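You operate a simulated robot arm through the tools that you are given. There is no shell and no other tool. Be economical: measure what you need, move in short steps, check, and stop when the job is done.

Carry out the task below with a simulated robot arm. There is one attempt and no reset: what you move stays moved.

JOB
Open the yellow-handled container and lift its basket out on to the bench.
Fine: lid on the black stand; the other container stays shut.

The check looks at the end state, three seconds after you hand in, the way a careful person would. Anything else that was tipped, shoved, dropped, spilled or broken makes it a failure. A push-on lid holds only when it is set on centred and level and pressed home; a screw cap is set on level and turned clockwise until tight.

ROBOT AND FRAMES
A 7-joint arm with a two-finger parallel gripper on a trunk, on a base that drives. Base frame: it is fixed to the floor where the robot stands at the start and does not move with it; the origin is under the middle of the robot, x ahead of it, y to its left, z up; the surface under the hand at the start is at about z = 0.88. Units: m, degrees, N and s.
With the tool pointing down near the work surface it reaches from about 0.48 to 0.92 m from the robot's upright axis, wherever it stands. Its first joint turns from -115.0 to 115.0 degrees. Places, roughly: container bench top [0.6, 0.3, 0.9]; top of the black stand [0.6, -0.3, 0.9]. Payload 3.91 kg.
The tool frame sits at the grasp point between the pads (the TCP): z along the fingers, y along the line on which they close. The tips reach 0.03 m beyond it. Largest opening 0.11 m; finger width 0.02, thickness 0.01; the body of the gripper, 0.048 by 0.112 m, starts 0.055 m behind the TCP.
Orientation is that of the tool frame in the base frame, as a unit quaternion [x, y, z, w]. With the fingers straight down and closing along the base's y, the tool's x points along the base's -x, its y along +y and its z along -z.

CONTROLS
- The arm moves only by the tool send_rows. Its arguments are lists of equal length, an entry for each row: "offset": the shift along the tool's x, y, z in m, a list of three; "rotation": the turn, a rotation vector about the tool's x, y, z in degrees, a list of three; "fingers": the opening, from 0 (shut) to 1 (fully open). In form: {"offset": [[dx, dy, dz], ...], "rotation": [[wx, wy, wz], ...], "fingers": [fingers, ...]}. A call has 1 to 8 rows; each row shifts and turns the commanded pose from where the row before left it, along the tool's axes as they then stand. Each row takes 0.2 s and may step no farther than 0.05 m and 8.6 degrees from the row before; otherwise, or with a gripper value out of range, the whole call is refused. Where a pose cannot be reached the arm comes as near as it can. A force on the tool above 40 N (or 10 N above the force at the start of the call, whichever is more), or a blocked arm, ends the call early, and 0.2 s more pass. Each finger travels about 0.153 m/s and halts on what it meets, pressing with about 25 N; the grip force reading is that of the motor and also rises with nothing between the fingers. The clock runs only during rows and for 0.2 s after the last one: add rows that do not move to give the fingers time. The reply holds the time, the measured pose of the TCP, the force on the tool along the base axes, the opening and the grip force, in the units named above and with some noise, with the torque about the TCP (base axes, N m) and any sound that the robot's microphone picked up.
- Cameras (640 x 400 px; columns grow to the right, rows downward): "scene" is now at [0.2266, 0.2117, 1.4124]; the picture's right is [0.08, -1.00, 0.00], its down [-0.59, -0.05, -0.81] and it looks along [0.81, 0.06, -0.59] (base axes); focal length 214 px, centre (320, 200). "wrist" rides on the gripper at [0.072, 0.017, -0.103] in the tool frame; the picture's right is [-0.23, 0.97, 0.00], its down [-0.76, -0.18, -0.62] and it looks along [-0.61, -0.14, 0.78] (tool axes); focal length 222 px, centre (320, 200). There is no depth. A picture from a camera that has moved, and an enlarged one, comes with that camera's place and axes in the base frame and with its lens.
- snapshot(camera): a new picture of that camera. No time passes.
- slide_trunk(by): slides the trunk up (or, below 0, down) by that many m; the arm and the scene camera ride with it, the base frame stays. It gives what a move gives, with no picture.
- base_move(legs): drives the robot by 1 to 6 legs, each [ahead, left, turn to the left] in m, m and degrees, along the robot's own axes; the way and the turn of a leg run together, so that a leg with both is an arc; at most 1.5 m and 180 degrees a leg. The arm and the cameras ride along, it lands a little off, and it stops where it bumps. It gives what a move gives.
- aim_head(pan, tilt): turns the head with the scene camera to pan (to the left, within 80 degrees either way) and tilt (down, from -29 to 69), counted from straight ahead of the robot. It gives what a move gives.
- inspect(camera, box): a new picture of the part [left, top, right, bottom] of that camera's present view, enlarged. No time passes.
- job_done(): hands the job in; it is judged then, once.

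Go step by step. Nothing tells you exact positions but the pictures and the camera data: compare them with the known pose of the tool, close in by small moves and look again before you grip or let go. The budget is 120 turns and 82 pictures, counting those below and the enlarged ones. Unless the task says otherwise, let go and move clear before handing in, and close with one line.

The tools are called after "Emit:" as a command line: name --argument value ..., lists and objects as JSON in quotes. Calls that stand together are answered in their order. send_rows: Moves the arm, as the interface text tells. Its arguments: {"type":"object","properties":{"offset":{"type":"array","items":{"type":"array","items":{"type":"number"}}},"rotation":{"type":"array","items":{"type":"array","items":{"type":"number"}}},"fingers":{"type":"array","items":{"type":"number"}}},"required":["offset","rotation","fingers"]} The other tools are called the same way: slide_trunk (by) slides the trunk up or down; base_move (legs) drives the base; aim_head (pan, tilt) turns the head that bears the scene camera; snapshot (camera) takes a picture; inspect (camera, box) takes an enlarged picture of a part of a camera's view; job_done () hands the job in.

At the start:

```text
time: 0.0
ee_pos: [0.4747, 0.1027, 1.2449]
tcp_rot: [-0.001, 1.0, -0.001, 0.0]
ft_force: [0.6, 0.1, 0.2]
wrist_torque: [-0.02, -0.01, 0.01]
grip_width: 0.1099
grip_force: 0.1
trunk travel left (down, up): [-0.75, 0.24]
robot x, y, heading: [-0.0008, 0.0034, -0.2]
head pan, tilt: [4.5, 36.1]
```

scene: 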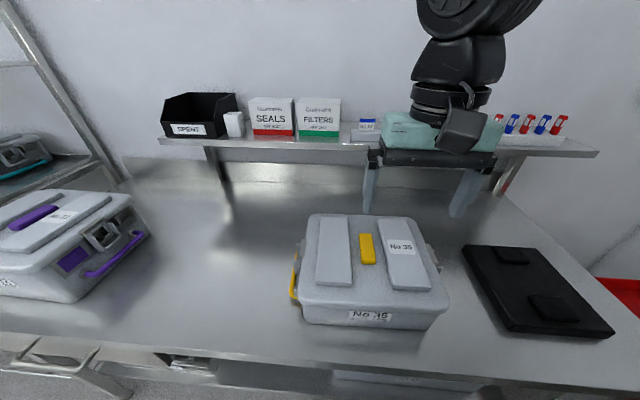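
wrist: 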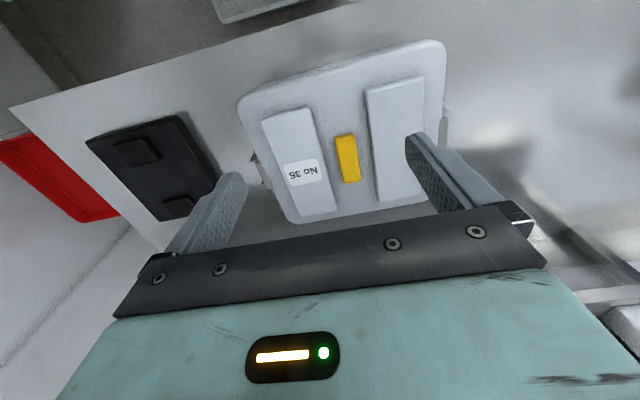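

I see the yellow-handled container (No 35) in front with a yellow bar on its lid and a yellow clasp on its left, a purple one further left and the black stand to the right. I take closer looks first.

Emit:
inspect --camera "scene" --box '[270, 195, 470, 335]'

Emit:
inspect --camera "scene" --box '[0, 170, 180, 310]'

Emit:
inspect --camera "wrist" --box '[220, 20, 480, 230]'

```text
2.86 times, centred on (370, 265) of scene
camera zoom: at [0.2266, 0.2117, 1.4124], right [0.08, -1.0, 0.0], down [-0.59, -0.05, -0.81], along [0.81, 0.06, -0.59], focal length 613 px, centre (177, 14)
```

zoom: 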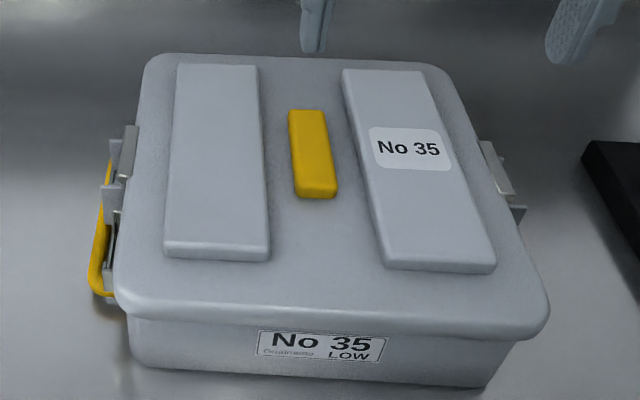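

```text
2.86 times, centred on (90, 240) of scene
camera zoom: at [0.2266, 0.2117, 1.4124], right [0.08, -1.0, 0.0], down [-0.59, -0.05, -0.81], along [0.81, 0.06, -0.59], focal length 613 px, centre (977, 86)
```

zoom: 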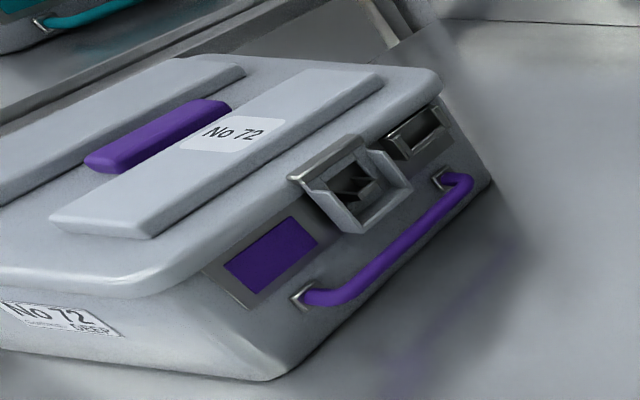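

```text
1.90 times, centred on (350, 125) of wrist
camera zoom: at [0.4025, 0.1185, 1.3498], right [0.23, 0.97, 0.0], down [0.76, -0.18, 0.62], along [0.61, -0.14, -0.78], focal length 423 px, centre (263, 343)
```

zoom: 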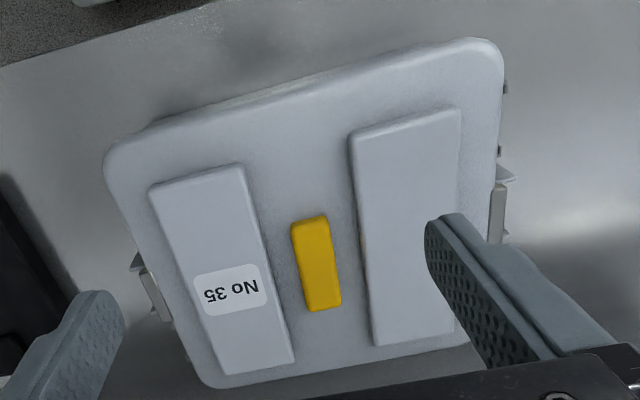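

The lid bar sits near [0.593, 0.122, 1.01], and the latches are on the left and right sides. I move the hand to the left and turn it to look at the left latch.

Emit:
send_rows --offset '[[-0.0125, 0.041, 0.0125], [-0.0125, 0.041, 0.0125], [-0.0125, 0.041, 0.0125], [-0.0125, 0.041, 0.0125], [-0.0125, 0.041, 0.0125], [-0.0125, 0.041, 0.0125], [-0.0125, 0.041, 0.0125], [-0.0125, 0.041, 0.0125]]' --rotation '[[0, 0, 0], [0, 0, 0], [0, 0, 0], [0, 0, 0], [0, 0, 0], [0, 0, 0], [0, 0, 0], [0, 0, 0]]' --fingers '[1, 1, 1, 1, 1, 1, 1, 1]'

Emit:
send_rows --offset '[[0, 0, 0], [0, 0, 0], [0, 0, 0], [0, 0, 0], [0, 0, 0], [0, 0, 0], [0, 0, 0], [0, 0, 0]]' --rotation '[[0, 0, 8.5], [0, 0, 8.5], [0, 0, 8.5], [0, 0, 8.5], [0, 0, 8.5], [0, 0, 8.5], [0, 0, 8.5], [0, 0, 8.5]]' --fingers '[1, 1, 1, 1, 1, 1, 1, 1]'

Emit:
snapshot --camera "wrist"

```text
time: 1.8
ee_pos: [0.5764, 0.4306, 1.1454]
tcp_rot: [0.001, 1.0, 0.0, -0.001]
ft_force: [1.0, -0.7, 1.1]
wrist_torque: [0.06, 0.0, 0.03]
grip_width: 0.11
grip_force: 0.0
trunk travel left (down, up): [-0.75, 0.24]
robot x, y, heading: [-0.001, 0.0017, 0.2]
head pan, tilt: [4.5, 36.1]
```

```text
time: 3.6
ee_pos: [0.5748, 0.4298, 1.1452]
tcp_rot: [0.56, 0.828, 0.0, 0.0]
ft_force: [0.3, 0.1, -0.2]
wrist_torque: [-0.04, -0.03, 0.01]
grip_width: 0.1099
grip_force: 0.0
trunk travel left (down, up): [-0.75, 0.24]
robot x, y, heading: [0.0, 0.0029, 0.0]
head pan, tilt: [4.5, 36.1]
```

```text
76 pictures are left
camera wrist: at [0.5638, 0.5027, 1.2495], right [0.99, 0.15, 0.0], down [0.12, -0.77, 0.62], along [0.09, -0.62, -0.78], focal length 222 px, centre (320, 200)
```

wrist: 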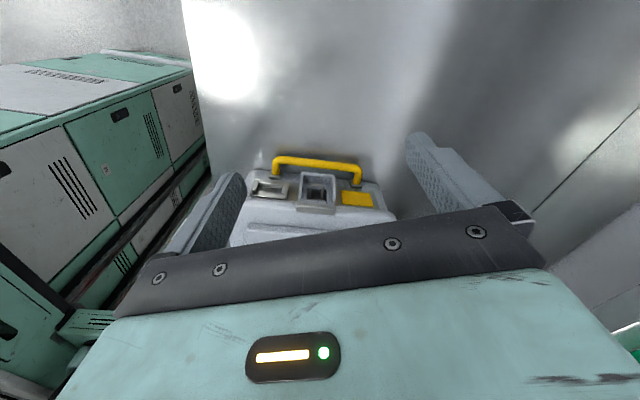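

The left side is in view, upside down: handle, a clasp in the middle, a yellow tag and another plate. I zoom in.

Emit:
inspect --camera "wrist" --box '[230, 140, 410, 252]'

```text
3.56 times, centred on (320, 196) of wrist
camera zoom: at [0.5638, 0.5027, 1.2495], right [0.99, 0.15, 0.0], down [0.12, -0.77, 0.62], along [0.09, -0.62, -0.78], focal length 790 px, centre (320, 214)
```

zoom: 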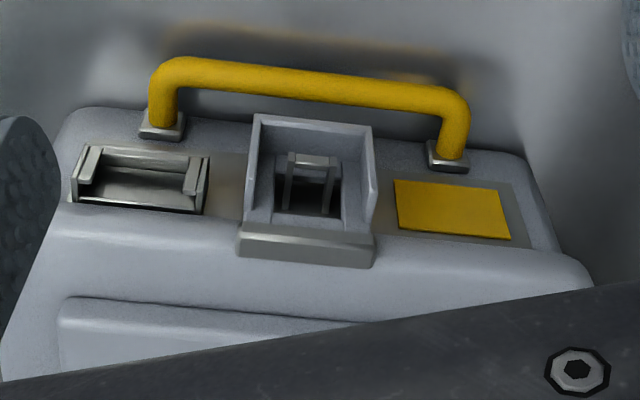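

No seal shows on this side. I tilt the hand to look more squarely at this clasp from the side.

Emit:
send_rows --offset '[[0, 0, 0], [0, 0, 0], [0, 0, 0], [0, 0, 0.03], [0, 0, 0.03], [0, 0, 0.03], [0, 0, 0]]' --rotation '[[0, 0, 8], [0, 0, 8], [0, 0, 8], [0, 0, 0], [0, 0, 0], [0, 0, 0], [0, -8, 0]]' --fingers '[1, 1, 1, 1, 1, 1, 1]'

Emit:
send_rows --offset '[[0, 0, 0], [0, 0, 0], [0, 0, 0]]' --rotation '[[0, -8, 0], [0, -8, 0], [0, -8, 0]]' --fingers '[1, 1, 1]'

Emit:
snapshot --camera "wrist"

```text
time: 5.2
ee_pos: [0.5757, 0.4299, 1.0562]
tcp_rot: [0.718, 0.692, -0.05, 0.049]
ft_force: [-0.4, -0.5, -0.1]
wrist_torque: [0.0, -0.01, 0.02]
grip_width: 0.1101
grip_force: 0.1
trunk travel left (down, up): [-0.75, 0.24]
robot x, y, heading: [0.0039, -0.0008, 0.2]
head pan, tilt: [4.5, 36.1]
```

```text
time: 6.0
ee_pos: [0.5711, 0.4216, 1.0549]
tcp_rot: [0.703, 0.679, -0.151, 0.146]
ft_force: [0.5, -0.1, 0.3]
wrist_torque: [-0.01, 0.01, 0.0]
grip_width: 0.1102
grip_force: 0.2
out of reach, approached as far as the arm can: row 2, 3
trunk travel left (down, up): [-0.75, 0.24]
robot x, y, heading: [0.0003, -0.0005, -0.2]
head pan, tilt: [4.5, 36.1]
```

```text
74 pictures are left
camera wrist: at [0.5918, 0.5279, 1.1204], right [0.97, -0.24, 0.09], down [-0.19, -0.43, 0.88], along [-0.17, -0.87, -0.47], focal length 222 px, centre (320, 200)
```

wrist: 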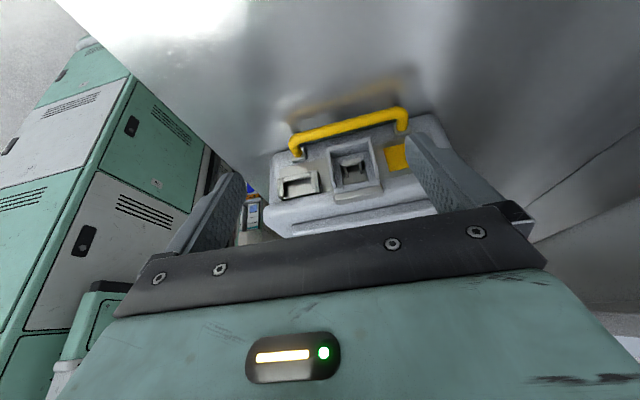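

Emit:
inspect --camera "wrist" --box '[260, 95, 450, 240]'

Emit:
inspect --camera "wrist" --box '[310, 130, 400, 200]'

```text
2.76 times, centred on (355, 168) of wrist
camera zoom: at [0.5918, 0.5279, 1.1204], right [0.97, -0.24, 0.09], down [-0.19, -0.43, 0.88], along [-0.17, -0.87, -0.47], focal length 613 px, centre (223, 290)
```

zoom: 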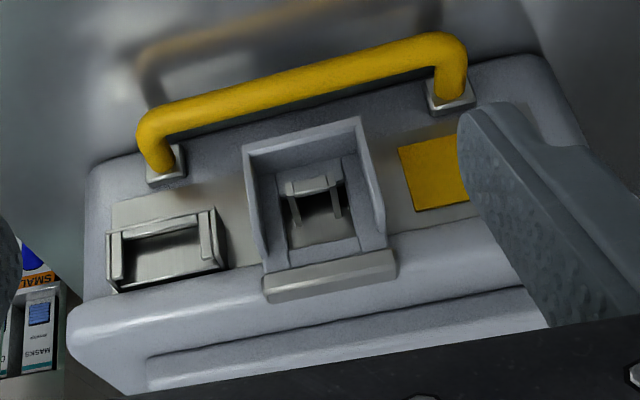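

```text
5.71 times, centred on (355, 165) of wrist
camera zoom: at [0.5918, 0.5279, 1.1204], right [0.97, -0.24, 0.09], down [-0.19, -0.43, 0.88], along [-0.17, -0.87, -0.47], focal length 1269 px, centre (120, 400)
```

zoom: 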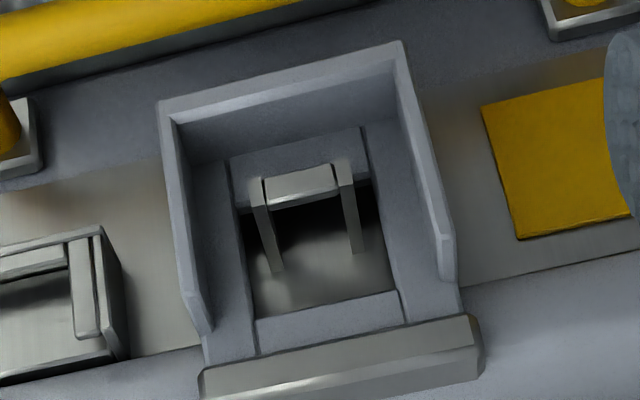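

The clasp is hinged at the lid edge (about z 0.98, y 0.274) with an outward lip at z ≈ 0.92, y ≈ 0.297, x 0.563–0.619; the handle bar lies outside it at y ≈ 0.326. I'll straighten the hand and go above the clasp, to pinch its side walls and swing it out and up.

Emit:
send_rows --offset '[[0, 0, -0.02], [0, 0, -0.02], [0, 0, 0], [0, 0, 0]]' --rotation '[[0, 8, 0], [0, 8, 0], [0, 8, 0], [0, 0, -5]]' --fingers '[1, 1, 1, 1]'

```text
time: 7.0
ee_pos: [0.5708, 0.4357, 1.0928]
tcp_rot: [0.688, 0.725, 0.0, -0.001]
ft_force: [1.2, 0.7, -0.5]
wrist_torque: [0.01, 0.0, 0.03]
grip_width: 0.11
grip_force: 0.1
trunk travel left (down, up): [-0.75, 0.24]
robot x, y, heading: [0.0021, -0.0009, 0.1]
head pan, tilt: [4.5, 36.1]
```

Emit:
send_rows --offset '[[-0.03, 0.0025, 0.012], [-0.03, 0.0025, 0.012], [-0.03, 0.0025, 0.012], [-0.03, 0.0025, 0.012], [-0.027, 0.002, 0.012], [0, 0, 0]]' --rotation '[[0, 0, 0], [0, 0, 0], [0, 0, 0], [0, 0, 0], [0, 0, 0], [0, 0, 0]]' --fingers '[0.8, 0.62, 0.62, 0.62, 0.62, 0.62]'

Emit:
snapshot --camera "wrist"

Emit:
inspect --camera "scene" --box '[250, 200, 410, 312]'

```text
time: 8.4
ee_pos: [0.5909, 0.2886, 1.032]
tcp_rot: [0.688, 0.726, -0.001, 0.0]
ft_force: [-0.1, 0.7, 0.9]
wrist_torque: [0.04, -0.01, 0.03]
grip_width: 0.0681
grip_force: 0.0
trunk travel left (down, up): [-0.75, 0.24]
robot x, y, heading: [-0.0022, 0.0024, -0.2]
head pan, tilt: [4.5, 36.1]
```

```text
71 pictures are left
camera wrist: at [0.6034, 0.3614, 1.1364], right [0.98, -0.18, 0.0], down [-0.14, -0.77, 0.62], along [-0.11, -0.61, -0.78], focal length 222 px, centre (320, 200)
```

wrist: 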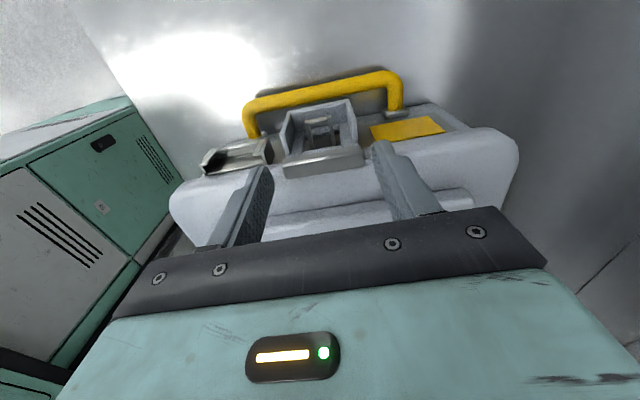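

```text
3.57 times, centred on (330, 256) of scene
camera zoom: at [0.2266, 0.2118, 1.4124], right [0.08, -1.0, 0.0], down [-0.59, -0.05, -0.81], along [0.81, 0.06, -0.59], focal length 766 px, centre (284, 0)
```

zoom: 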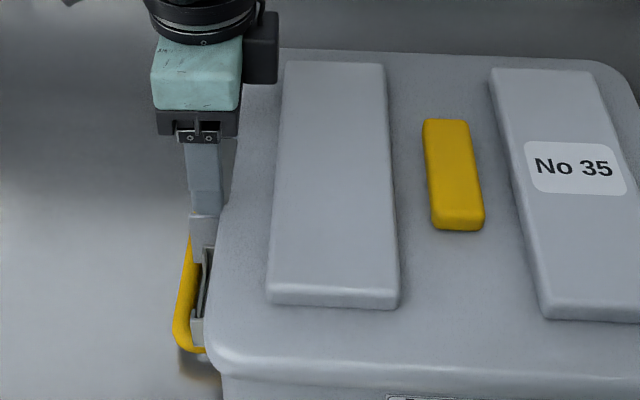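

Centred in x on the clasp. I lower the open fingers along its side walls.

Emit:
send_rows --offset '[[0, 0, 0.02], [0, 0, 0.02], [0, 0, 0.02], [0, 0, 0.015]]' --rotation '[[0, 0, 0], [0, 0, 0], [0, 0, 0], [0, 0, 0]]' --fingers '[0.62, 0.62, 0.62, 0.62]'

Emit:
inspect --camera "wrist" --box '[200, 60, 460, 240]'

```text
time: 8.8
ee_pos: [0.5914, 0.2895, 1.0263]
tcp_rot: [0.688, 0.725, 0.004, 0.0]
ft_force: [-1.7, -5.3, 15.7]
wrist_torque: [-0.36, 0.69, 0.18]
grip_width: 0.0694
grip_force: 0.9
trunk travel left (down, up): [-0.75, 0.24]
robot x, y, heading: [-0.0015, -0.002, -0.1]
head pan, tilt: [4.5, 36.1]
stopped in row 1: the force on the tool passed its limit at 54 N (the readings are from after the stop); the commanded pose is now the measured one
```

```text
2.22 times, centred on (330, 150) of wrist
camera zoom: at [0.604, 0.361, 1.1311], right [0.98, -0.18, 0.0], down [-0.14, -0.77, 0.62], along [-0.11, -0.61, -0.79], focal length 494 px, centre (298, 311)
```

zoom: 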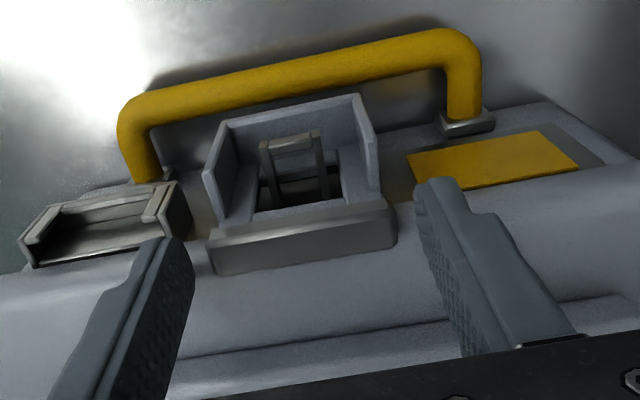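

The inner edge of the left fingertip touched the lid rim. I back up, shift 11 mm outward and try again.

Emit:
send_rows --offset '[[0, 0, -0.012], [0.011, 0, 0], [0, 0, 0]]' --rotation '[[0, 0, 0], [0, 0, 0], [0, 0, 0]]' --fingers '[0.62, 0.62, 0.62]'

Emit:
send_rows --offset '[[0, 0, 0.015], [0, 0, 0.015], [0, 0, 0.01], [0, 0, 0]]' --rotation '[[0, 0, 0], [0, 0, 0], [0, 0, 0], [0, 0, 0]]' --fingers '[0.62, 0.62, 0.62, 0.62]'

Emit:
inspect --camera "wrist" --box '[200, 60, 460, 240]'

```text
time: 9.6
ee_pos: [0.5921, 0.3019, 1.0354]
tcp_rot: [0.689, 0.725, 0.002, 0.0]
ft_force: [0.8, -0.9, 0.4]
wrist_torque: [0.02, 0.0, 0.0]
grip_width: 0.068
grip_force: 0.2
trunk travel left (down, up): [-0.75, 0.24]
robot x, y, heading: [-0.0025, 0.0019, -0.1]
head pan, tilt: [4.5, 36.1]
```

```text
time: 10.6
ee_pos: [0.5911, 0.3017, 0.9957]
tcp_rot: [0.689, 0.725, 0.003, -0.001]
ft_force: [-0.9, -0.2, -0.2]
wrist_torque: [0.01, -0.04, -0.02]
grip_width: 0.0682
grip_force: 0.1
trunk travel left (down, up): [-0.75, 0.24]
robot x, y, heading: [-0.0023, -0.0032, 0.0]
head pan, tilt: [4.5, 36.1]
```

```text
2.22 times, centred on (330, 150) of wrist
camera zoom: at [0.6039, 0.3728, 1.1006], right [0.98, -0.18, 0.0], down [-0.14, -0.77, 0.62], along [-0.11, -0.61, -0.79], focal length 494 px, centre (298, 311)
```

zoom: 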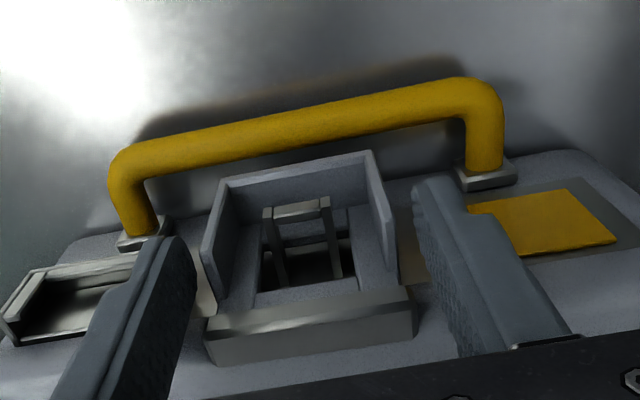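

The fingers now straddle the clasp. I go on down.

Emit:
send_rows --offset '[[0, 0, 0.015], [0, 0, 0.015], [0, 0, 0.012], [0, 0, 0]]' --rotation '[[0, 0, 0], [0, 0, 0], [0, 0, 0], [0, 0, 0]]' --fingers '[0.62, 0.62, 0.62, 0.62]'

Emit:
inspect --camera "wrist" --box '[200, 60, 460, 240]'

```text
time: 11.6
ee_pos: [0.5922, 0.3015, 0.9536]
tcp_rot: [0.688, 0.725, 0.002, -0.001]
ft_force: [0.4, -0.5, 0.5]
wrist_torque: [-0.03, 0.0, 0.03]
grip_width: 0.0678
grip_force: 0.1
trunk travel left (down, up): [-0.75, 0.24]
robot x, y, heading: [0.0024, 0.002, 0.1]
head pan, tilt: [4.5, 36.1]
```

```text
2.22 times, centred on (330, 150) of wrist
camera zoom: at [0.6039, 0.373, 1.0589], right [0.98, -0.18, 0.0], down [-0.14, -0.77, 0.62], along [-0.11, -0.61, -0.79], focal length 494 px, centre (298, 311)
```

zoom: 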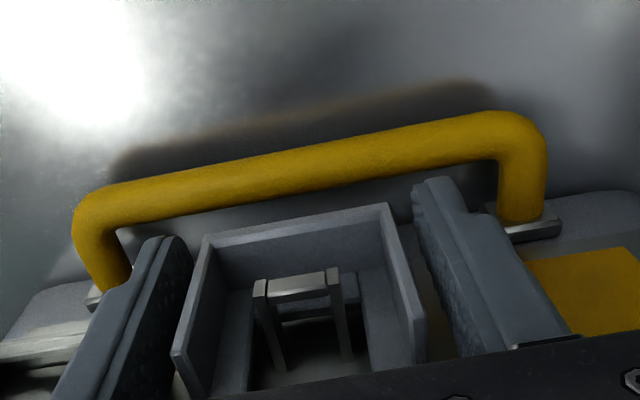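

Emit:
send_rows --offset '[[-0.006, 0, 0.004], [0, 0, 0], [0, 0, 0], [0, 0, 0]]' --rotation '[[0, 0, 0], [0, 0, 0], [0, 0, 0], [0, 0, 0]]' --fingers '[0.62, 0.3, 0.3, 0.3]'

Emit:
inspect --camera "wrist" --box '[200, 60, 460, 240]'

```text
time: 12.6
ee_pos: [0.5919, 0.2968, 0.9502]
tcp_rot: [0.689, 0.725, 0.003, 0.0]
ft_force: [-3.1, 1.7, 2.6]
wrist_torque: [-0.12, 0.18, -0.67]
grip_width: 0.0558
grip_force: 24.9
trunk travel left (down, up): [-0.75, 0.24]
robot x, y, heading: [-0.0001, -0.0014, 0.0]
head pan, tilt: [4.5, 36.1]
```

```text
2.22 times, centred on (330, 150) of wrist
camera zoom: at [0.6043, 0.3673, 1.0551], right [0.98, -0.18, 0.0], down [-0.14, -0.77, 0.62], along [-0.11, -0.61, -0.79], focal length 494 px, centre (298, 311)
```

zoom: 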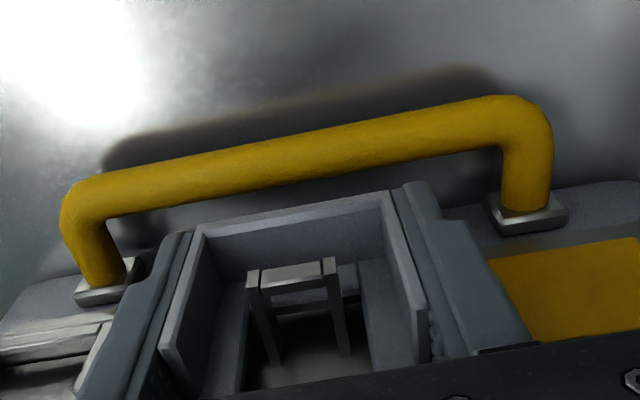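

Gripped (56 mm wide). I swing the clasp out and up in small arc steps.

Emit:
send_rows --offset '[[0.0067, 0, -0.0037], [0.006, 0, -0.0048], [0.005, 0, -0.0058], [0.0039, 0, -0.0066]]' --rotation '[[0, 0, 0], [0, 0, 0], [0, 0, 0], [0, 0, 0]]' --fingers '[0.3, 0.3, 0.3, 0.3]'

Emit:
inspect --camera "wrist" --box '[200, 60, 460, 240]'

```text
time: 13.6
ee_pos: [0.5907, 0.3155, 0.971]
tcp_rot: [0.688, 0.725, 0.003, 0.0]
ft_force: [-0.4, -2.9, -11.7]
wrist_torque: [0.4, 0.01, -0.15]
grip_width: 0.0555
grip_force: 25.3
trunk travel left (down, up): [-0.75, 0.24]
robot x, y, heading: [0.002, -0.0013, -0.0]
head pan, tilt: [4.5, 36.1]
```

```text
2.22 times, centred on (330, 150) of wrist
camera zoom: at [0.6038, 0.3879, 1.0756], right [0.98, -0.18, 0.0], down [-0.14, -0.77, 0.62], along [-0.11, -0.61, -0.78], focal length 494 px, centre (298, 311)
```

zoom: 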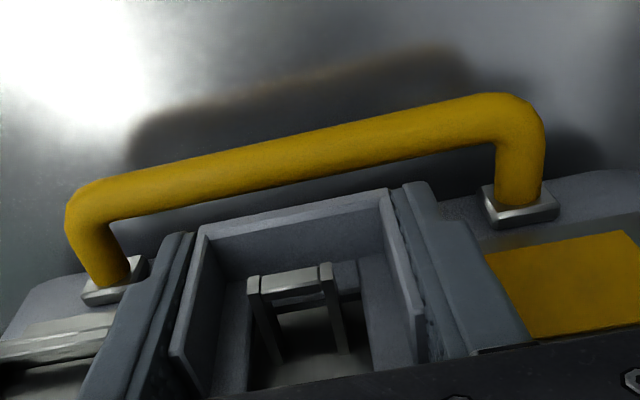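

The picture hardly changed although the hand moved 2 cm: the container is being lifted along rather than the clasp turning. I look before going back.

Emit:
snapshot --camera "scene"

```text
64 pictures are left
camera scene: at [0.2271, 0.2117, 1.4123], right [0.08, -1.0, 0.0], down [-0.59, -0.05, -0.81], along [0.81, 0.06, -0.59], focal length 214 px, centre (320, 200)
```

scene: 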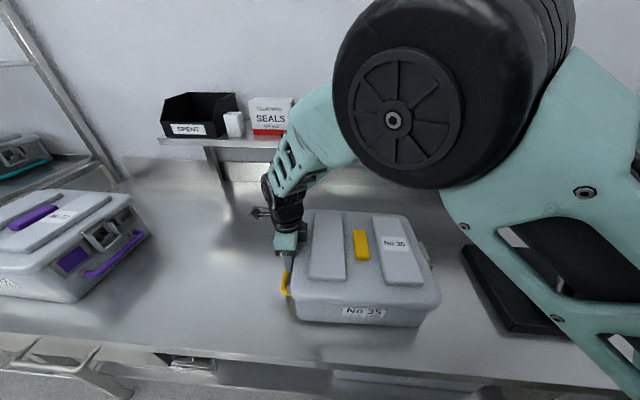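

I lower the container back the way it came before trying anything else.

Emit:
send_rows --offset '[[-0.0039, 0, 0.0066], [-0.005, 0, 0.0058], [-0.006, 0, 0.0048], [-0.004, 0, 0.003], [0, 0, 0]]' --rotation '[[0, 0, 0], [0, 0, 0], [0, 0, 0], [0, 0, 0], [0, 0, 0]]' --fingers '[0.3, 0.3, 0.3, 0.3, 0.3]'

Emit:
inspect --camera "wrist" --box '[250, 130, 390, 240]'

Emit:
inspect --camera "scene" --box '[70, 190, 160, 290]'

```text
time: 14.8
ee_pos: [0.5921, 0.2973, 0.9526]
tcp_rot: [0.689, 0.725, 0.004, -0.001]
ft_force: [-2.2, 6.1, 11.6]
wrist_torque: [-0.32, 0.09, -0.13]
grip_width: 0.0558
grip_force: 25.2
trunk travel left (down, up): [-0.75, 0.24]
robot x, y, heading: [-0.0004, 0.0021, 0.2]
head pan, tilt: [4.5, 36.1]
```

```text
3.64 times, centred on (320, 185) of wrist
camera zoom: at [0.6042, 0.3698, 1.0574], right [0.98, -0.18, 0.0], down [-0.14, -0.77, 0.62], along [-0.11, -0.61, -0.79], focal length 808 px, centre (320, 254)
```

zoom: 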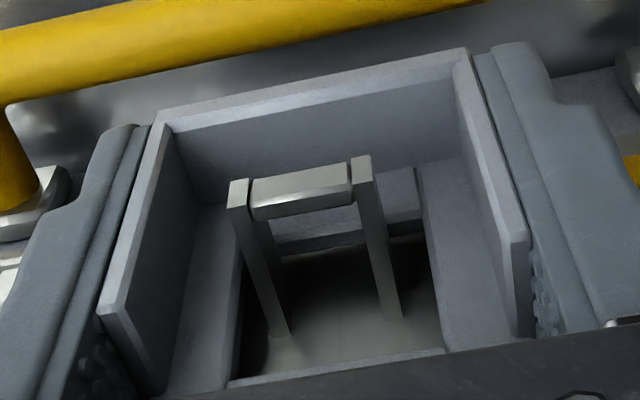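

```text
4.00 times, centred on (115, 240) of scene
camera zoom: at [0.2261, 0.2119, 1.4127], right [0.08, -1.0, 0.0], down [-0.59, -0.05, -0.81], along [0.81, 0.06, -0.59], focal length 858 px, centre (1140, 40)
```

zoom: 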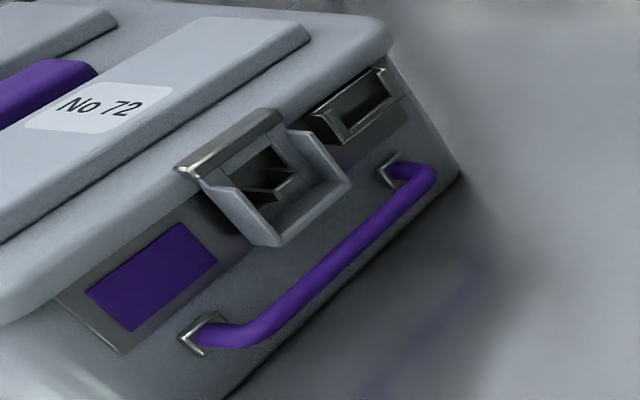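

The latch is a hasp over a staple and seems held by a detent. I keep the grip and turn the hand about the hinge line, so torque rather than lift opens it.

Emit:
send_rows --offset '[[0.0026, 0, -0.0023], [0.0026, 0, -0.0023], [0.0026, 0, -0.0023]]' --rotation '[[0, 5, 0], [0, 5, 0], [0, 5, 0]]' --fingers '[0.2, 0.2, 0.2]'

Emit:
inspect --camera "wrist" --box '[200, 60, 460, 240]'

Emit:
inspect --camera "scene" --box '[240, 200, 460, 340]'

```text
time: 15.6
ee_pos: [0.5923, 0.303, 0.9577]
tcp_rot: [0.682, 0.719, 0.092, -0.094]
ft_force: [-0.7, 2.2, 0.2]
wrist_torque: [-0.55, 0.37, -0.18]
grip_width: 0.0555
grip_force: 24.8
trunk travel left (down, up): [-0.75, 0.24]
robot x, y, heading: [0.0026, 0.0014, 0.3]
head pan, tilt: [4.5, 36.1]
```

```text
2.22 times, centred on (330, 150) of wrist
camera zoom: at [0.6056, 0.3467, 1.0779], right [0.98, -0.17, -0.06], down [-0.13, -0.91, 0.4], along [-0.12, -0.39, -0.91], focal length 494 px, centre (298, 311)
```

zoom: 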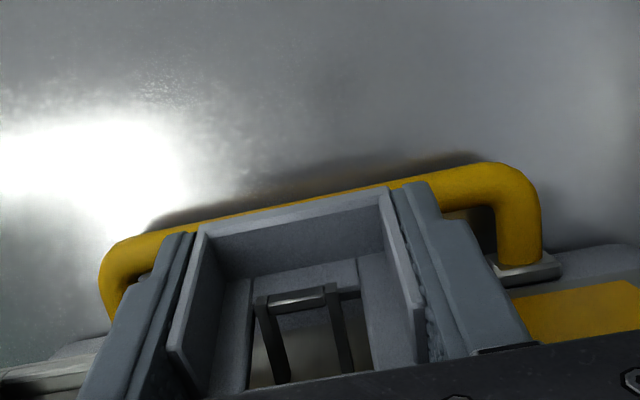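

```text
2.86 times, centred on (350, 270) of scene
camera zoom: at [0.2265, 0.2119, 1.4123], right [0.08, -1.0, 0.0], down [-0.59, -0.05, -0.81], along [0.81, 0.06, -0.59], focal length 613 px, centre (234, 0)
```

zoom: 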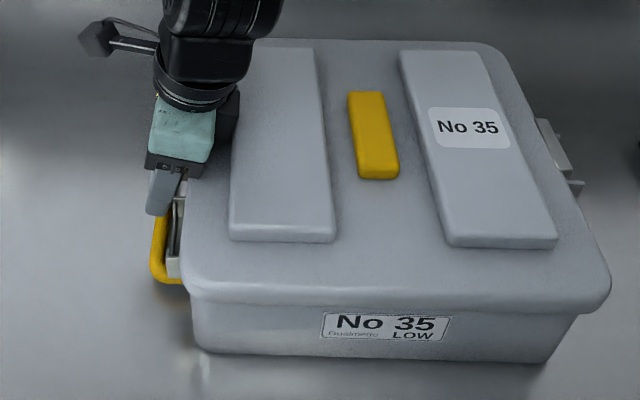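

It works: the clasp has turned out about 15° with the hand, staple coming free. I carry on along the arc.

Emit:
send_rows --offset '[[0.0053, 0, -0.0044], [0.0044, 0, -0.0055], [0.0034, 0, -0.006]]' --rotation '[[0, 0, 0], [0, 0, 0], [0, 0, 0]]' --fingers '[0.2, 0.2, 0.2]'

Emit:
inspect --camera "wrist" --box '[200, 60, 460, 240]'

Emit:
inspect --camera "scene" --box '[240, 200, 460, 340]'

```text
time: 16.4
ee_pos: [0.5928, 0.3143, 0.9772]
tcp_rot: [0.683, 0.719, 0.093, -0.094]
ft_force: [-0.8, -3.7, -11.7]
wrist_torque: [0.34, -0.08, -0.18]
grip_width: 0.056
grip_force: 24.9
trunk travel left (down, up): [-0.75, 0.24]
robot x, y, heading: [0.0007, -0.002, 0.1]
head pan, tilt: [4.5, 36.1]
```

```text
2.22 times, centred on (330, 150) of wrist
camera zoom: at [0.6055, 0.3554, 1.0965], right [0.98, -0.17, -0.06], down [-0.13, -0.91, 0.4], along [-0.12, -0.39, -0.91], focal length 494 px, centre (298, 311)
```

zoom: 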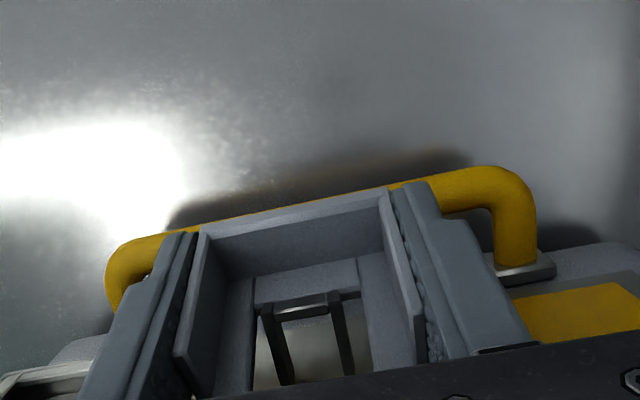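

```text
2.86 times, centred on (350, 270) of scene
camera zoom: at [0.2271, 0.2116, 1.4122], right [0.08, -1.0, 0.0], down [-0.59, -0.05, -0.81], along [0.81, 0.06, -0.59], focal length 613 px, centre (234, 0)
```

zoom: 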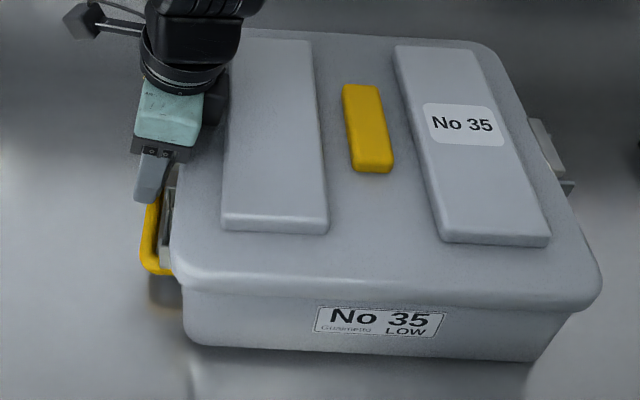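

Without hand rotation the pads carry the box along again. I set it down and continue only with rotation about the hinge.

Emit:
send_rows --offset '[[-0.0034, 0, 0.006], [-0.0044, 0, 0.0055], [-0.0053, 0, 0.0044], [0.0026, 0, -0.0023], [0.0026, 0, -0.0023]]' --rotation '[[0, 0, 0], [0, 0, 0], [0, 0, 0], [0, 5, 0], [0, 5, 0]]' --fingers '[0.2, 0.2, 0.2, 0.2, 0.2]'

Emit:
inspect --camera "scene" --box '[240, 200, 460, 340]'

```text
time: 17.6
ee_pos: [0.5903, 0.3109, 0.9671]
tcp_rot: [0.671, 0.708, 0.155, -0.157]
ft_force: [-0.6, 15.0, 32.5]
wrist_torque: [-2.9, 0.66, -0.3]
grip_width: 0.0556
grip_force: 25.3
trunk travel left (down, up): [-0.75, 0.24]
robot x, y, heading: [-0.0027, 0.0014, -0.0]
head pan, tilt: [4.5, 36.1]
```

```text
2.86 times, centred on (350, 270) of scene
camera zoom: at [0.2254, 0.2123, 1.4131], right [0.08, -1.0, 0.0], down [-0.59, -0.05, -0.81], along [0.81, 0.06, -0.59], focal length 613 px, centre (234, 0)
```

zoom: 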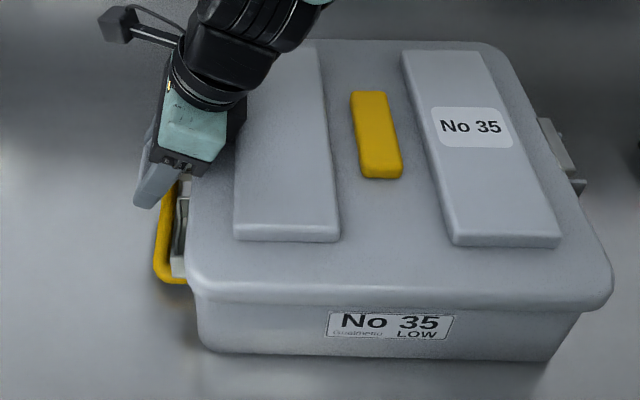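

The gripper body now presses on the lid. I let go of the clasp carefully and see whether it stays partly open.

Emit:
send_rows --offset '[[0, 0, -0.002], [0, 0, 0], [0, 0, -0.002], [0, 0, 0]]' --rotation '[[0, -4, 0], [0, 0, 0], [0, 0, 0], [0, 0, 0]]' --fingers '[0.2, 0.62, 0.62, 0.62]'

Emit:
inspect --camera "wrist" --box '[200, 60, 460, 240]'

```text
time: 18.6
ee_pos: [0.5909, 0.3066, 0.9677]
tcp_rot: [0.677, 0.713, 0.128, -0.132]
ft_force: [-0.3, 0.5, 0.9]
wrist_torque: [0.04, -0.02, 0.0]
grip_width: 0.0687
grip_force: 0.1
trunk travel left (down, up): [-0.75, 0.24]
robot x, y, heading: [-0.0022, -0.0027, 0.0]
head pan, tilt: [4.5, 36.1]
```

```text
2.22 times, centred on (330, 150) of wrist
camera zoom: at [0.6061, 0.3362, 1.0917], right [0.98, -0.16, -0.08], down [-0.13, -0.94, 0.31], along [-0.12, -0.29, -0.95], focal length 494 px, centre (298, 311)
```

zoom: 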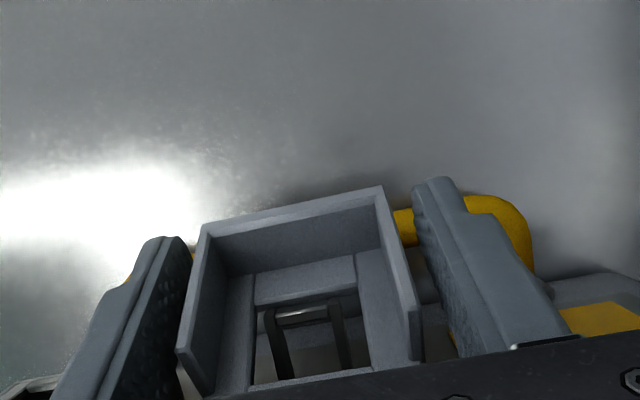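

The clasp stays at about 25°. I ratchet: swing the open fingers back, tilt the other way and regrip.

Emit:
send_rows --offset '[[0, 0, 0], [0, 0, 0], [0, 0, 0], [0, 0, 0], [0, 0, 0], [0.0073, 0, 0.011], [0, 0, 0]]' --rotation '[[0, -8, 0], [0, -8, 0], [0, -8, 0], [0, -8, 0], [0, -8, 0], [0, 0, 0], [0, 0, 0]]' --fingers '[0.62, 0.62, 0.62, 0.62, 0.62, 0.62, 0.62]'

Emit:
inspect --camera "wrist" --box '[200, 60, 460, 240]'

```text
time: 20.2
ee_pos: [0.5916, 0.3098, 0.9537]
tcp_rot: [0.679, 0.715, -0.111, 0.12]
ft_force: [0.0, -1.1, 0.5]
wrist_torque: [0.0, 0.02, -0.01]
grip_width: 0.0681
grip_force: 0.1
trunk travel left (down, up): [-0.75, 0.24]
robot x, y, heading: [0.0003, 0.0012, -0.2]
head pan, tilt: [4.5, 36.1]
```

```text
2.22 times, centred on (330, 150) of wrist
camera zoom: at [0.6022, 0.4119, 1.0309], right [0.98, -0.16, 0.08], down [-0.15, -0.53, 0.83], along [-0.1, -0.83, -0.55], focal length 494 px, centre (298, 311)
```

zoom: 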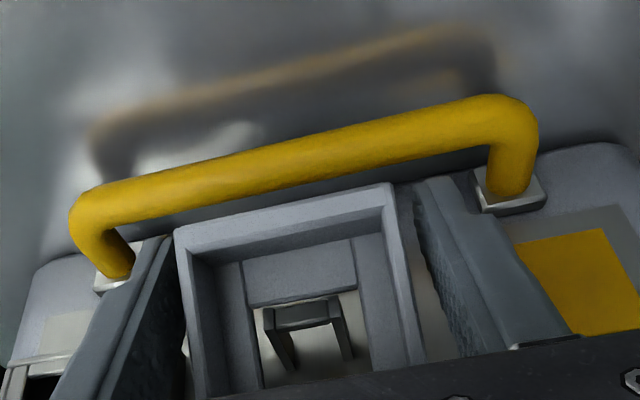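

Emit:
send_rows --offset '[[0, 0, 0], [0, 0, 0], [0.0016, 0, -0.0047], [0.0016, 0, -0.0047], [0.0016, 0, -0.0047], [0.0016, 0, -0.0047]]' --rotation '[[0, 0, 0], [0, 0, 0], [0, 6, 0], [0, 6, 0], [0, 6, 0], [0, 6, 0]]' --fingers '[0.2, 0.2, 0.2, 0.2, 0.2, 0.2]'

Emit:
inspect --camera "wrist" --box '[200, 60, 460, 240]'

Emit:
inspect --camera "scene" --box '[240, 200, 460, 340]'

```text
time: 21.6
ee_pos: [0.5919, 0.3196, 0.9715]
tcp_rot: [0.688, 0.724, 0.033, -0.032]
ft_force: [-0.2, 3.4, 0.9]
wrist_torque: [-0.06, -0.06, -0.4]
grip_width: 0.0558
grip_force: 25.1
trunk travel left (down, up): [-0.75, 0.24]
robot x, y, heading: [0.0035, -0.0022, -0.1]
head pan, tilt: [4.5, 36.1]
```

```text
2.22 times, centred on (330, 150) of wrist
camera zoom: at [0.604, 0.3821, 1.0832], right [0.98, -0.17, -0.02], down [-0.14, -0.82, 0.55], along [-0.11, -0.54, -0.84], focal length 494 px, centre (298, 311)
```

zoom: 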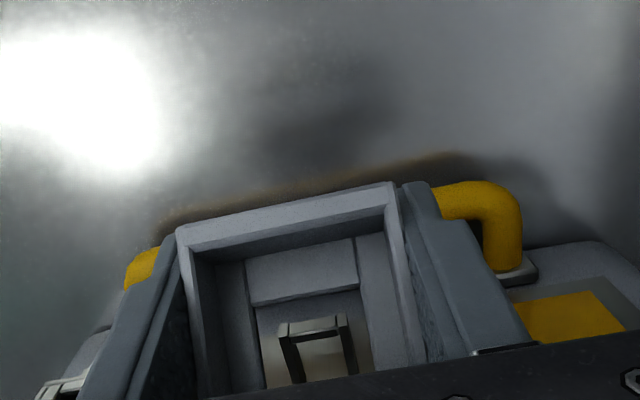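

```text
2.86 times, centred on (350, 270) of scene
camera zoom: at [0.2267, 0.2122, 1.4123], right [0.08, -1.0, 0.0], down [-0.59, -0.05, -0.81], along [0.81, 0.06, -0.59], focal length 613 px, centre (234, 0)
```

zoom: 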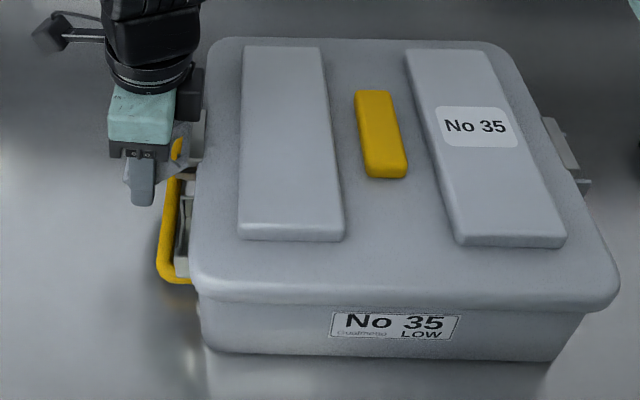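

Works smoothly, the clasp is near 50°. I continue.

Emit:
send_rows --offset '[[0.0016, 0, -0.0047], [0.0016, 0, -0.0047], [0.0016, 0, -0.0047], [0, 0, 0], [0, 0, 0]]' --rotation '[[0, 6, 0], [0, 6, 0], [0, 6, 0], [0, 0, 0], [0, 0, 0]]' --fingers '[0.2, 0.2, 0.2, 0.62, 0.62]'

Emit:
inspect --camera "wrist" --box '[200, 60, 460, 240]'

Emit:
inspect --camera "scene" --box '[240, 200, 460, 340]'

```text
time: 22.8
ee_pos: [0.5905, 0.3214, 0.9861]
tcp_rot: [0.674, 0.711, 0.141, -0.145]
ft_force: [0.3, 0.4, 0.1]
wrist_torque: [0.01, 0.02, 0.0]
grip_width: 0.0681
grip_force: 0.1
trunk travel left (down, up): [-0.75, 0.24]
robot x, y, heading: [0.0014, 0.0019, 0.1]
head pan, tilt: [4.5, 36.1]
```

```text
2.22 times, centred on (330, 150) of wrist
camera zoom: at [0.6052, 0.3472, 1.1122], right [0.98, -0.16, -0.09], down [-0.13, -0.95, 0.27], along [-0.12, -0.26, -0.96], focal length 494 px, centre (298, 311)
```

zoom: 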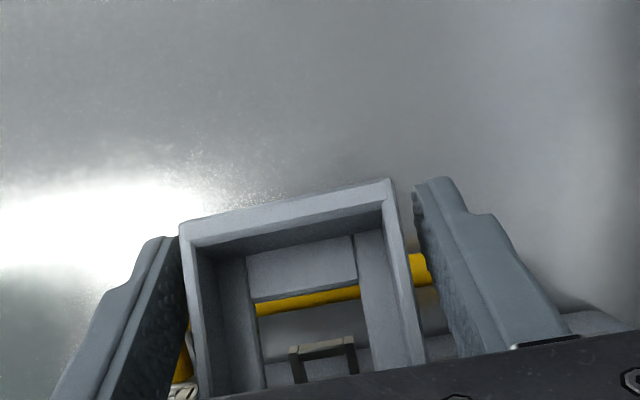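

```text
2.86 times, centred on (350, 270) of scene
camera zoom: at [0.2267, 0.2116, 1.4124], right [0.08, -1.0, 0.0], down [-0.59, -0.05, -0.81], along [0.81, 0.06, -0.59], focal length 613 px, centre (234, 0)
```

zoom: 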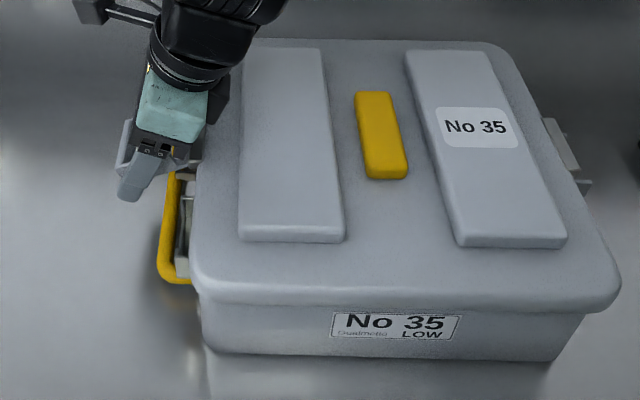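

Near 67° and staying. One more ratchet to bring it past horizontal.

Emit:
send_rows --offset '[[0, 0, 0], [0, 0, 0], [0, 0, 0], [0, 0, 0], [0, 0, 0], [0, 0, 0], [0, 0, 0]]' --rotation '[[0, -8, 0], [0, -8, 0], [0, -8, 0], [0, -8, 0], [0, -8, 0], [0, 0, 0], [0, 0, 0]]' --fingers '[0.62, 0.62, 0.62, 0.62, 0.62, 0.2, 0.2]'

Emit:
send_rows --offset '[[-0.0019, 0, -0.0048], [-0.0019, 0, -0.0048], [-0.0019, 0, -0.0048], [-0.0019, 0, -0.0048], [-0.0019, 0, -0.0048], [-0.0019, 0, -0.0048]]' --rotation '[[0, 6, 0], [0, 6, 0], [0, 6, 0], [0, 6, 0], [0, 6, 0], [0, 6, 0]]' --fingers '[0.2, 0.2, 0.2, 0.2, 0.2, 0.2]'

Emit:
snapshot --camera "scene"

```text
time: 24.4
ee_pos: [0.5907, 0.3219, 0.9882]
tcp_rot: [0.681, 0.718, -0.099, 0.107]
ft_force: [-1.6, 3.1, -0.2]
wrist_torque: [0.14, -0.14, 0.15]
grip_width: 0.0475
grip_force: 25.0
trunk travel left (down, up): [-0.75, 0.24]
robot x, y, heading: [-0.0017, -0.0013, -0.2]
head pan, tilt: [4.5, 36.1]
```

```text
time: 25.8
ee_pos: [0.5908, 0.3108, 1.0157]
tcp_rot: [0.679, 0.715, 0.117, -0.12]
ft_force: [-1.2, 2.3, -0.8]
wrist_torque: [0.1, -0.23, -0.29]
grip_width: 0.0476
grip_force: 24.9
trunk travel left (down, up): [-0.75, 0.24]
robot x, y, heading: [0.0003, -0.0063, -0.1]
head pan, tilt: [4.5, 36.1]
```

```text
50 pictures are left
camera scene: at [0.2267, 0.2121, 1.4123], right [0.08, -1.0, 0.0], down [-0.59, -0.05, -0.81], along [0.81, 0.06, -0.59], focal length 214 px, centre (320, 200)
```

scene: 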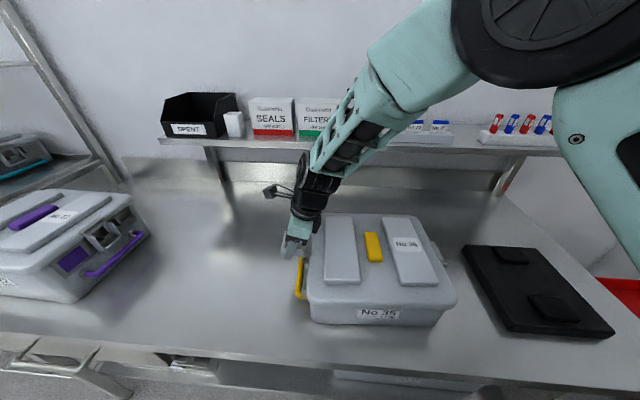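

I release and back off upward to see the clasp state.

Emit:
send_rows --offset '[[0, 0, 0], [0, 0, 0], [0, 0, -0.04], [0, 0, -0.04], [0.04, 0, -0.01]]' --rotation '[[0, 0, 0], [0, 0, 0], [0, 0, 0], [0, -8, 0], [0, -8, 0]]' --fingers '[0.7, 0.7, 0.7, 0.7, 0.7]'

Emit:
snapshot --camera "wrist"

Emit:
inspect --camera "scene" --box '[270, 200, 470, 340]'

```text
time: 27.0
ee_pos: [0.5899, 0.3196, 1.1104]
tcp_rot: [0.689, 0.724, 0.02, -0.019]
ft_force: [-0.5, -1.2, -0.4]
wrist_torque: [0.06, 0.04, 0.02]
grip_width: 0.0773
grip_force: 0.0
trunk travel left (down, up): [-0.75, 0.24]
robot x, y, heading: [0.0007, -0.0009, -0.1]
head pan, tilt: [4.5, 36.1]
```

```text
49 pictures are left
camera wrist: at [0.6038, 0.3867, 1.2182], right [0.98, -0.18, -0.01], down [-0.14, -0.8, 0.58], along [-0.11, -0.57, -0.81], focal length 222 px, centre (320, 200)
```

wrist: 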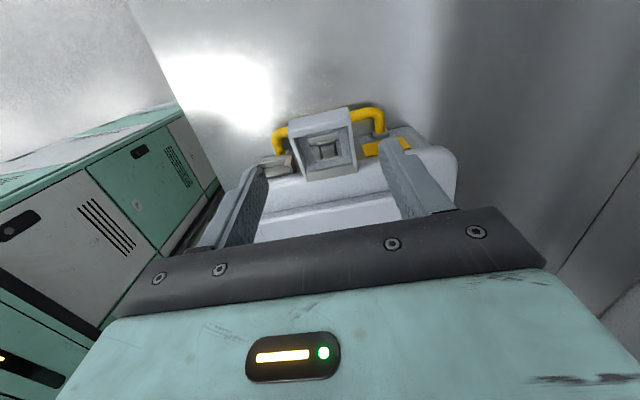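

```text
2.86 times, centred on (370, 270) of scene
camera zoom: at [0.2271, 0.2108, 1.4125], right [0.08, -1.0, 0.0], down [-0.59, -0.05, -0.81], along [0.81, 0.06, -0.59], focal length 613 px, centre (177, 0)
```

zoom: 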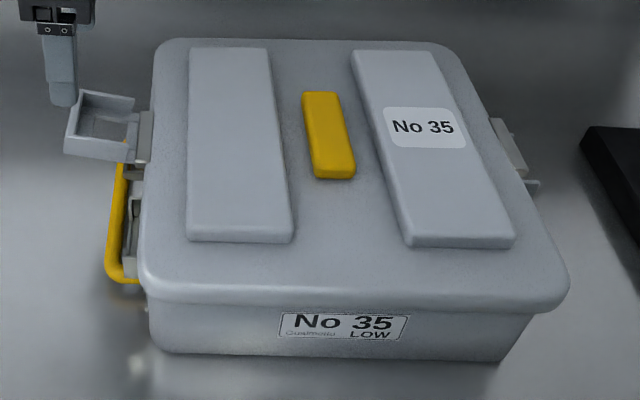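

Left clasp now sticks out horizontally, released. Next the right side: I raise the hand, turn it half around and go to y ≈ -0.28 to look.

Emit:
send_rows --offset '[[0, 0, -0.03], [0, 0, -0.03], [0, 0, -0.03], [0, 0, 0], [0, 0, 0], [0, 0, 0], [0, 0, 0], [0, 0, 0]]' --rotation '[[0, -3, 0], [0, 0, -8.5], [0, 0, -8.5], [0, 0, -8.5], [0, 0, -8.5], [0, 0, -8.5], [0, 0, -8.5], [0, 0, -8.5]]' --fingers '[0.7, 0.7, 0.7, 0.7, 0.7, 0.7, 0.7, 0.7]'

Emit:
send_rows --offset '[[0, 0, 0], [0, 0, 0], [0, 0, 0], [0, 0, 0], [0, 0, 0], [0, 0, 0], [0, 0, 0], [0, 0, 0]]' --rotation '[[0, 0, -8.5], [0, 0, -8.5], [0, 0, -8.5], [0, 0, -8.5], [0, 0, -8.5], [0, 0, -8.5], [0, 0, -8.5], [0, 0, -8.5]]' --fingers '[0.7, 0.7, 0.7, 0.7, 0.7, 0.7, 0.7, 0.7]'

Emit:
send_rows --offset '[[0, 0, 0], [0, 0, 0], [0, 0, 0], [0, 0, 0], [0, 0, 0], [0, 0, 0]]' --rotation '[[0, 0, -8.5], [0, 0, -8.5], [0, 0, -8.5], [0, 0, -8.5], [0, 0, -8.5], [0, 0, -8.5]]' --fingers '[0.7, 0.7, 0.7, 0.7, 0.7, 0.7]'

```text
time: 28.8
ee_pos: [0.5902, 0.3191, 1.1997]
tcp_rot: [0.237, 0.971, 0.004, 0.002]
ft_force: [0.4, -1.4, 0.2]
wrist_torque: [0.02, 0.0, -0.01]
grip_width: 0.0769
grip_force: 0.0
trunk travel left (down, up): [-0.75, 0.24]
robot x, y, heading: [0.001, 0.0021, -0.1]
head pan, tilt: [4.5, 36.1]
```

```text
time: 30.6
ee_pos: [0.5906, 0.3214, 1.1987]
tcp_rot: [-0.347, 0.938, 0.001, 0.002]
ft_force: [-0.2, -0.1, 1.0]
wrist_torque: [0.0, 0.0, -0.01]
grip_width: 0.0772
grip_force: 0.0
trunk travel left (down, up): [-0.75, 0.24]
robot x, y, heading: [0.0004, -0.0025, 0.3]
head pan, tilt: [4.5, 36.1]
```

```text
time: 32.0
ee_pos: [0.5903, 0.3204, 1.1999]
tcp_rot: [0.717, -0.697, 0.0, -0.003]
ft_force: [0.2, -0.8, 0.7]
wrist_torque: [0.01, 0.01, 0.0]
grip_width: 0.0768
grip_force: 0.1
trunk travel left (down, up): [-0.75, 0.24]
robot x, y, heading: [0.0018, 0.0061, -0.0]
head pan, tilt: [4.5, 36.1]
```

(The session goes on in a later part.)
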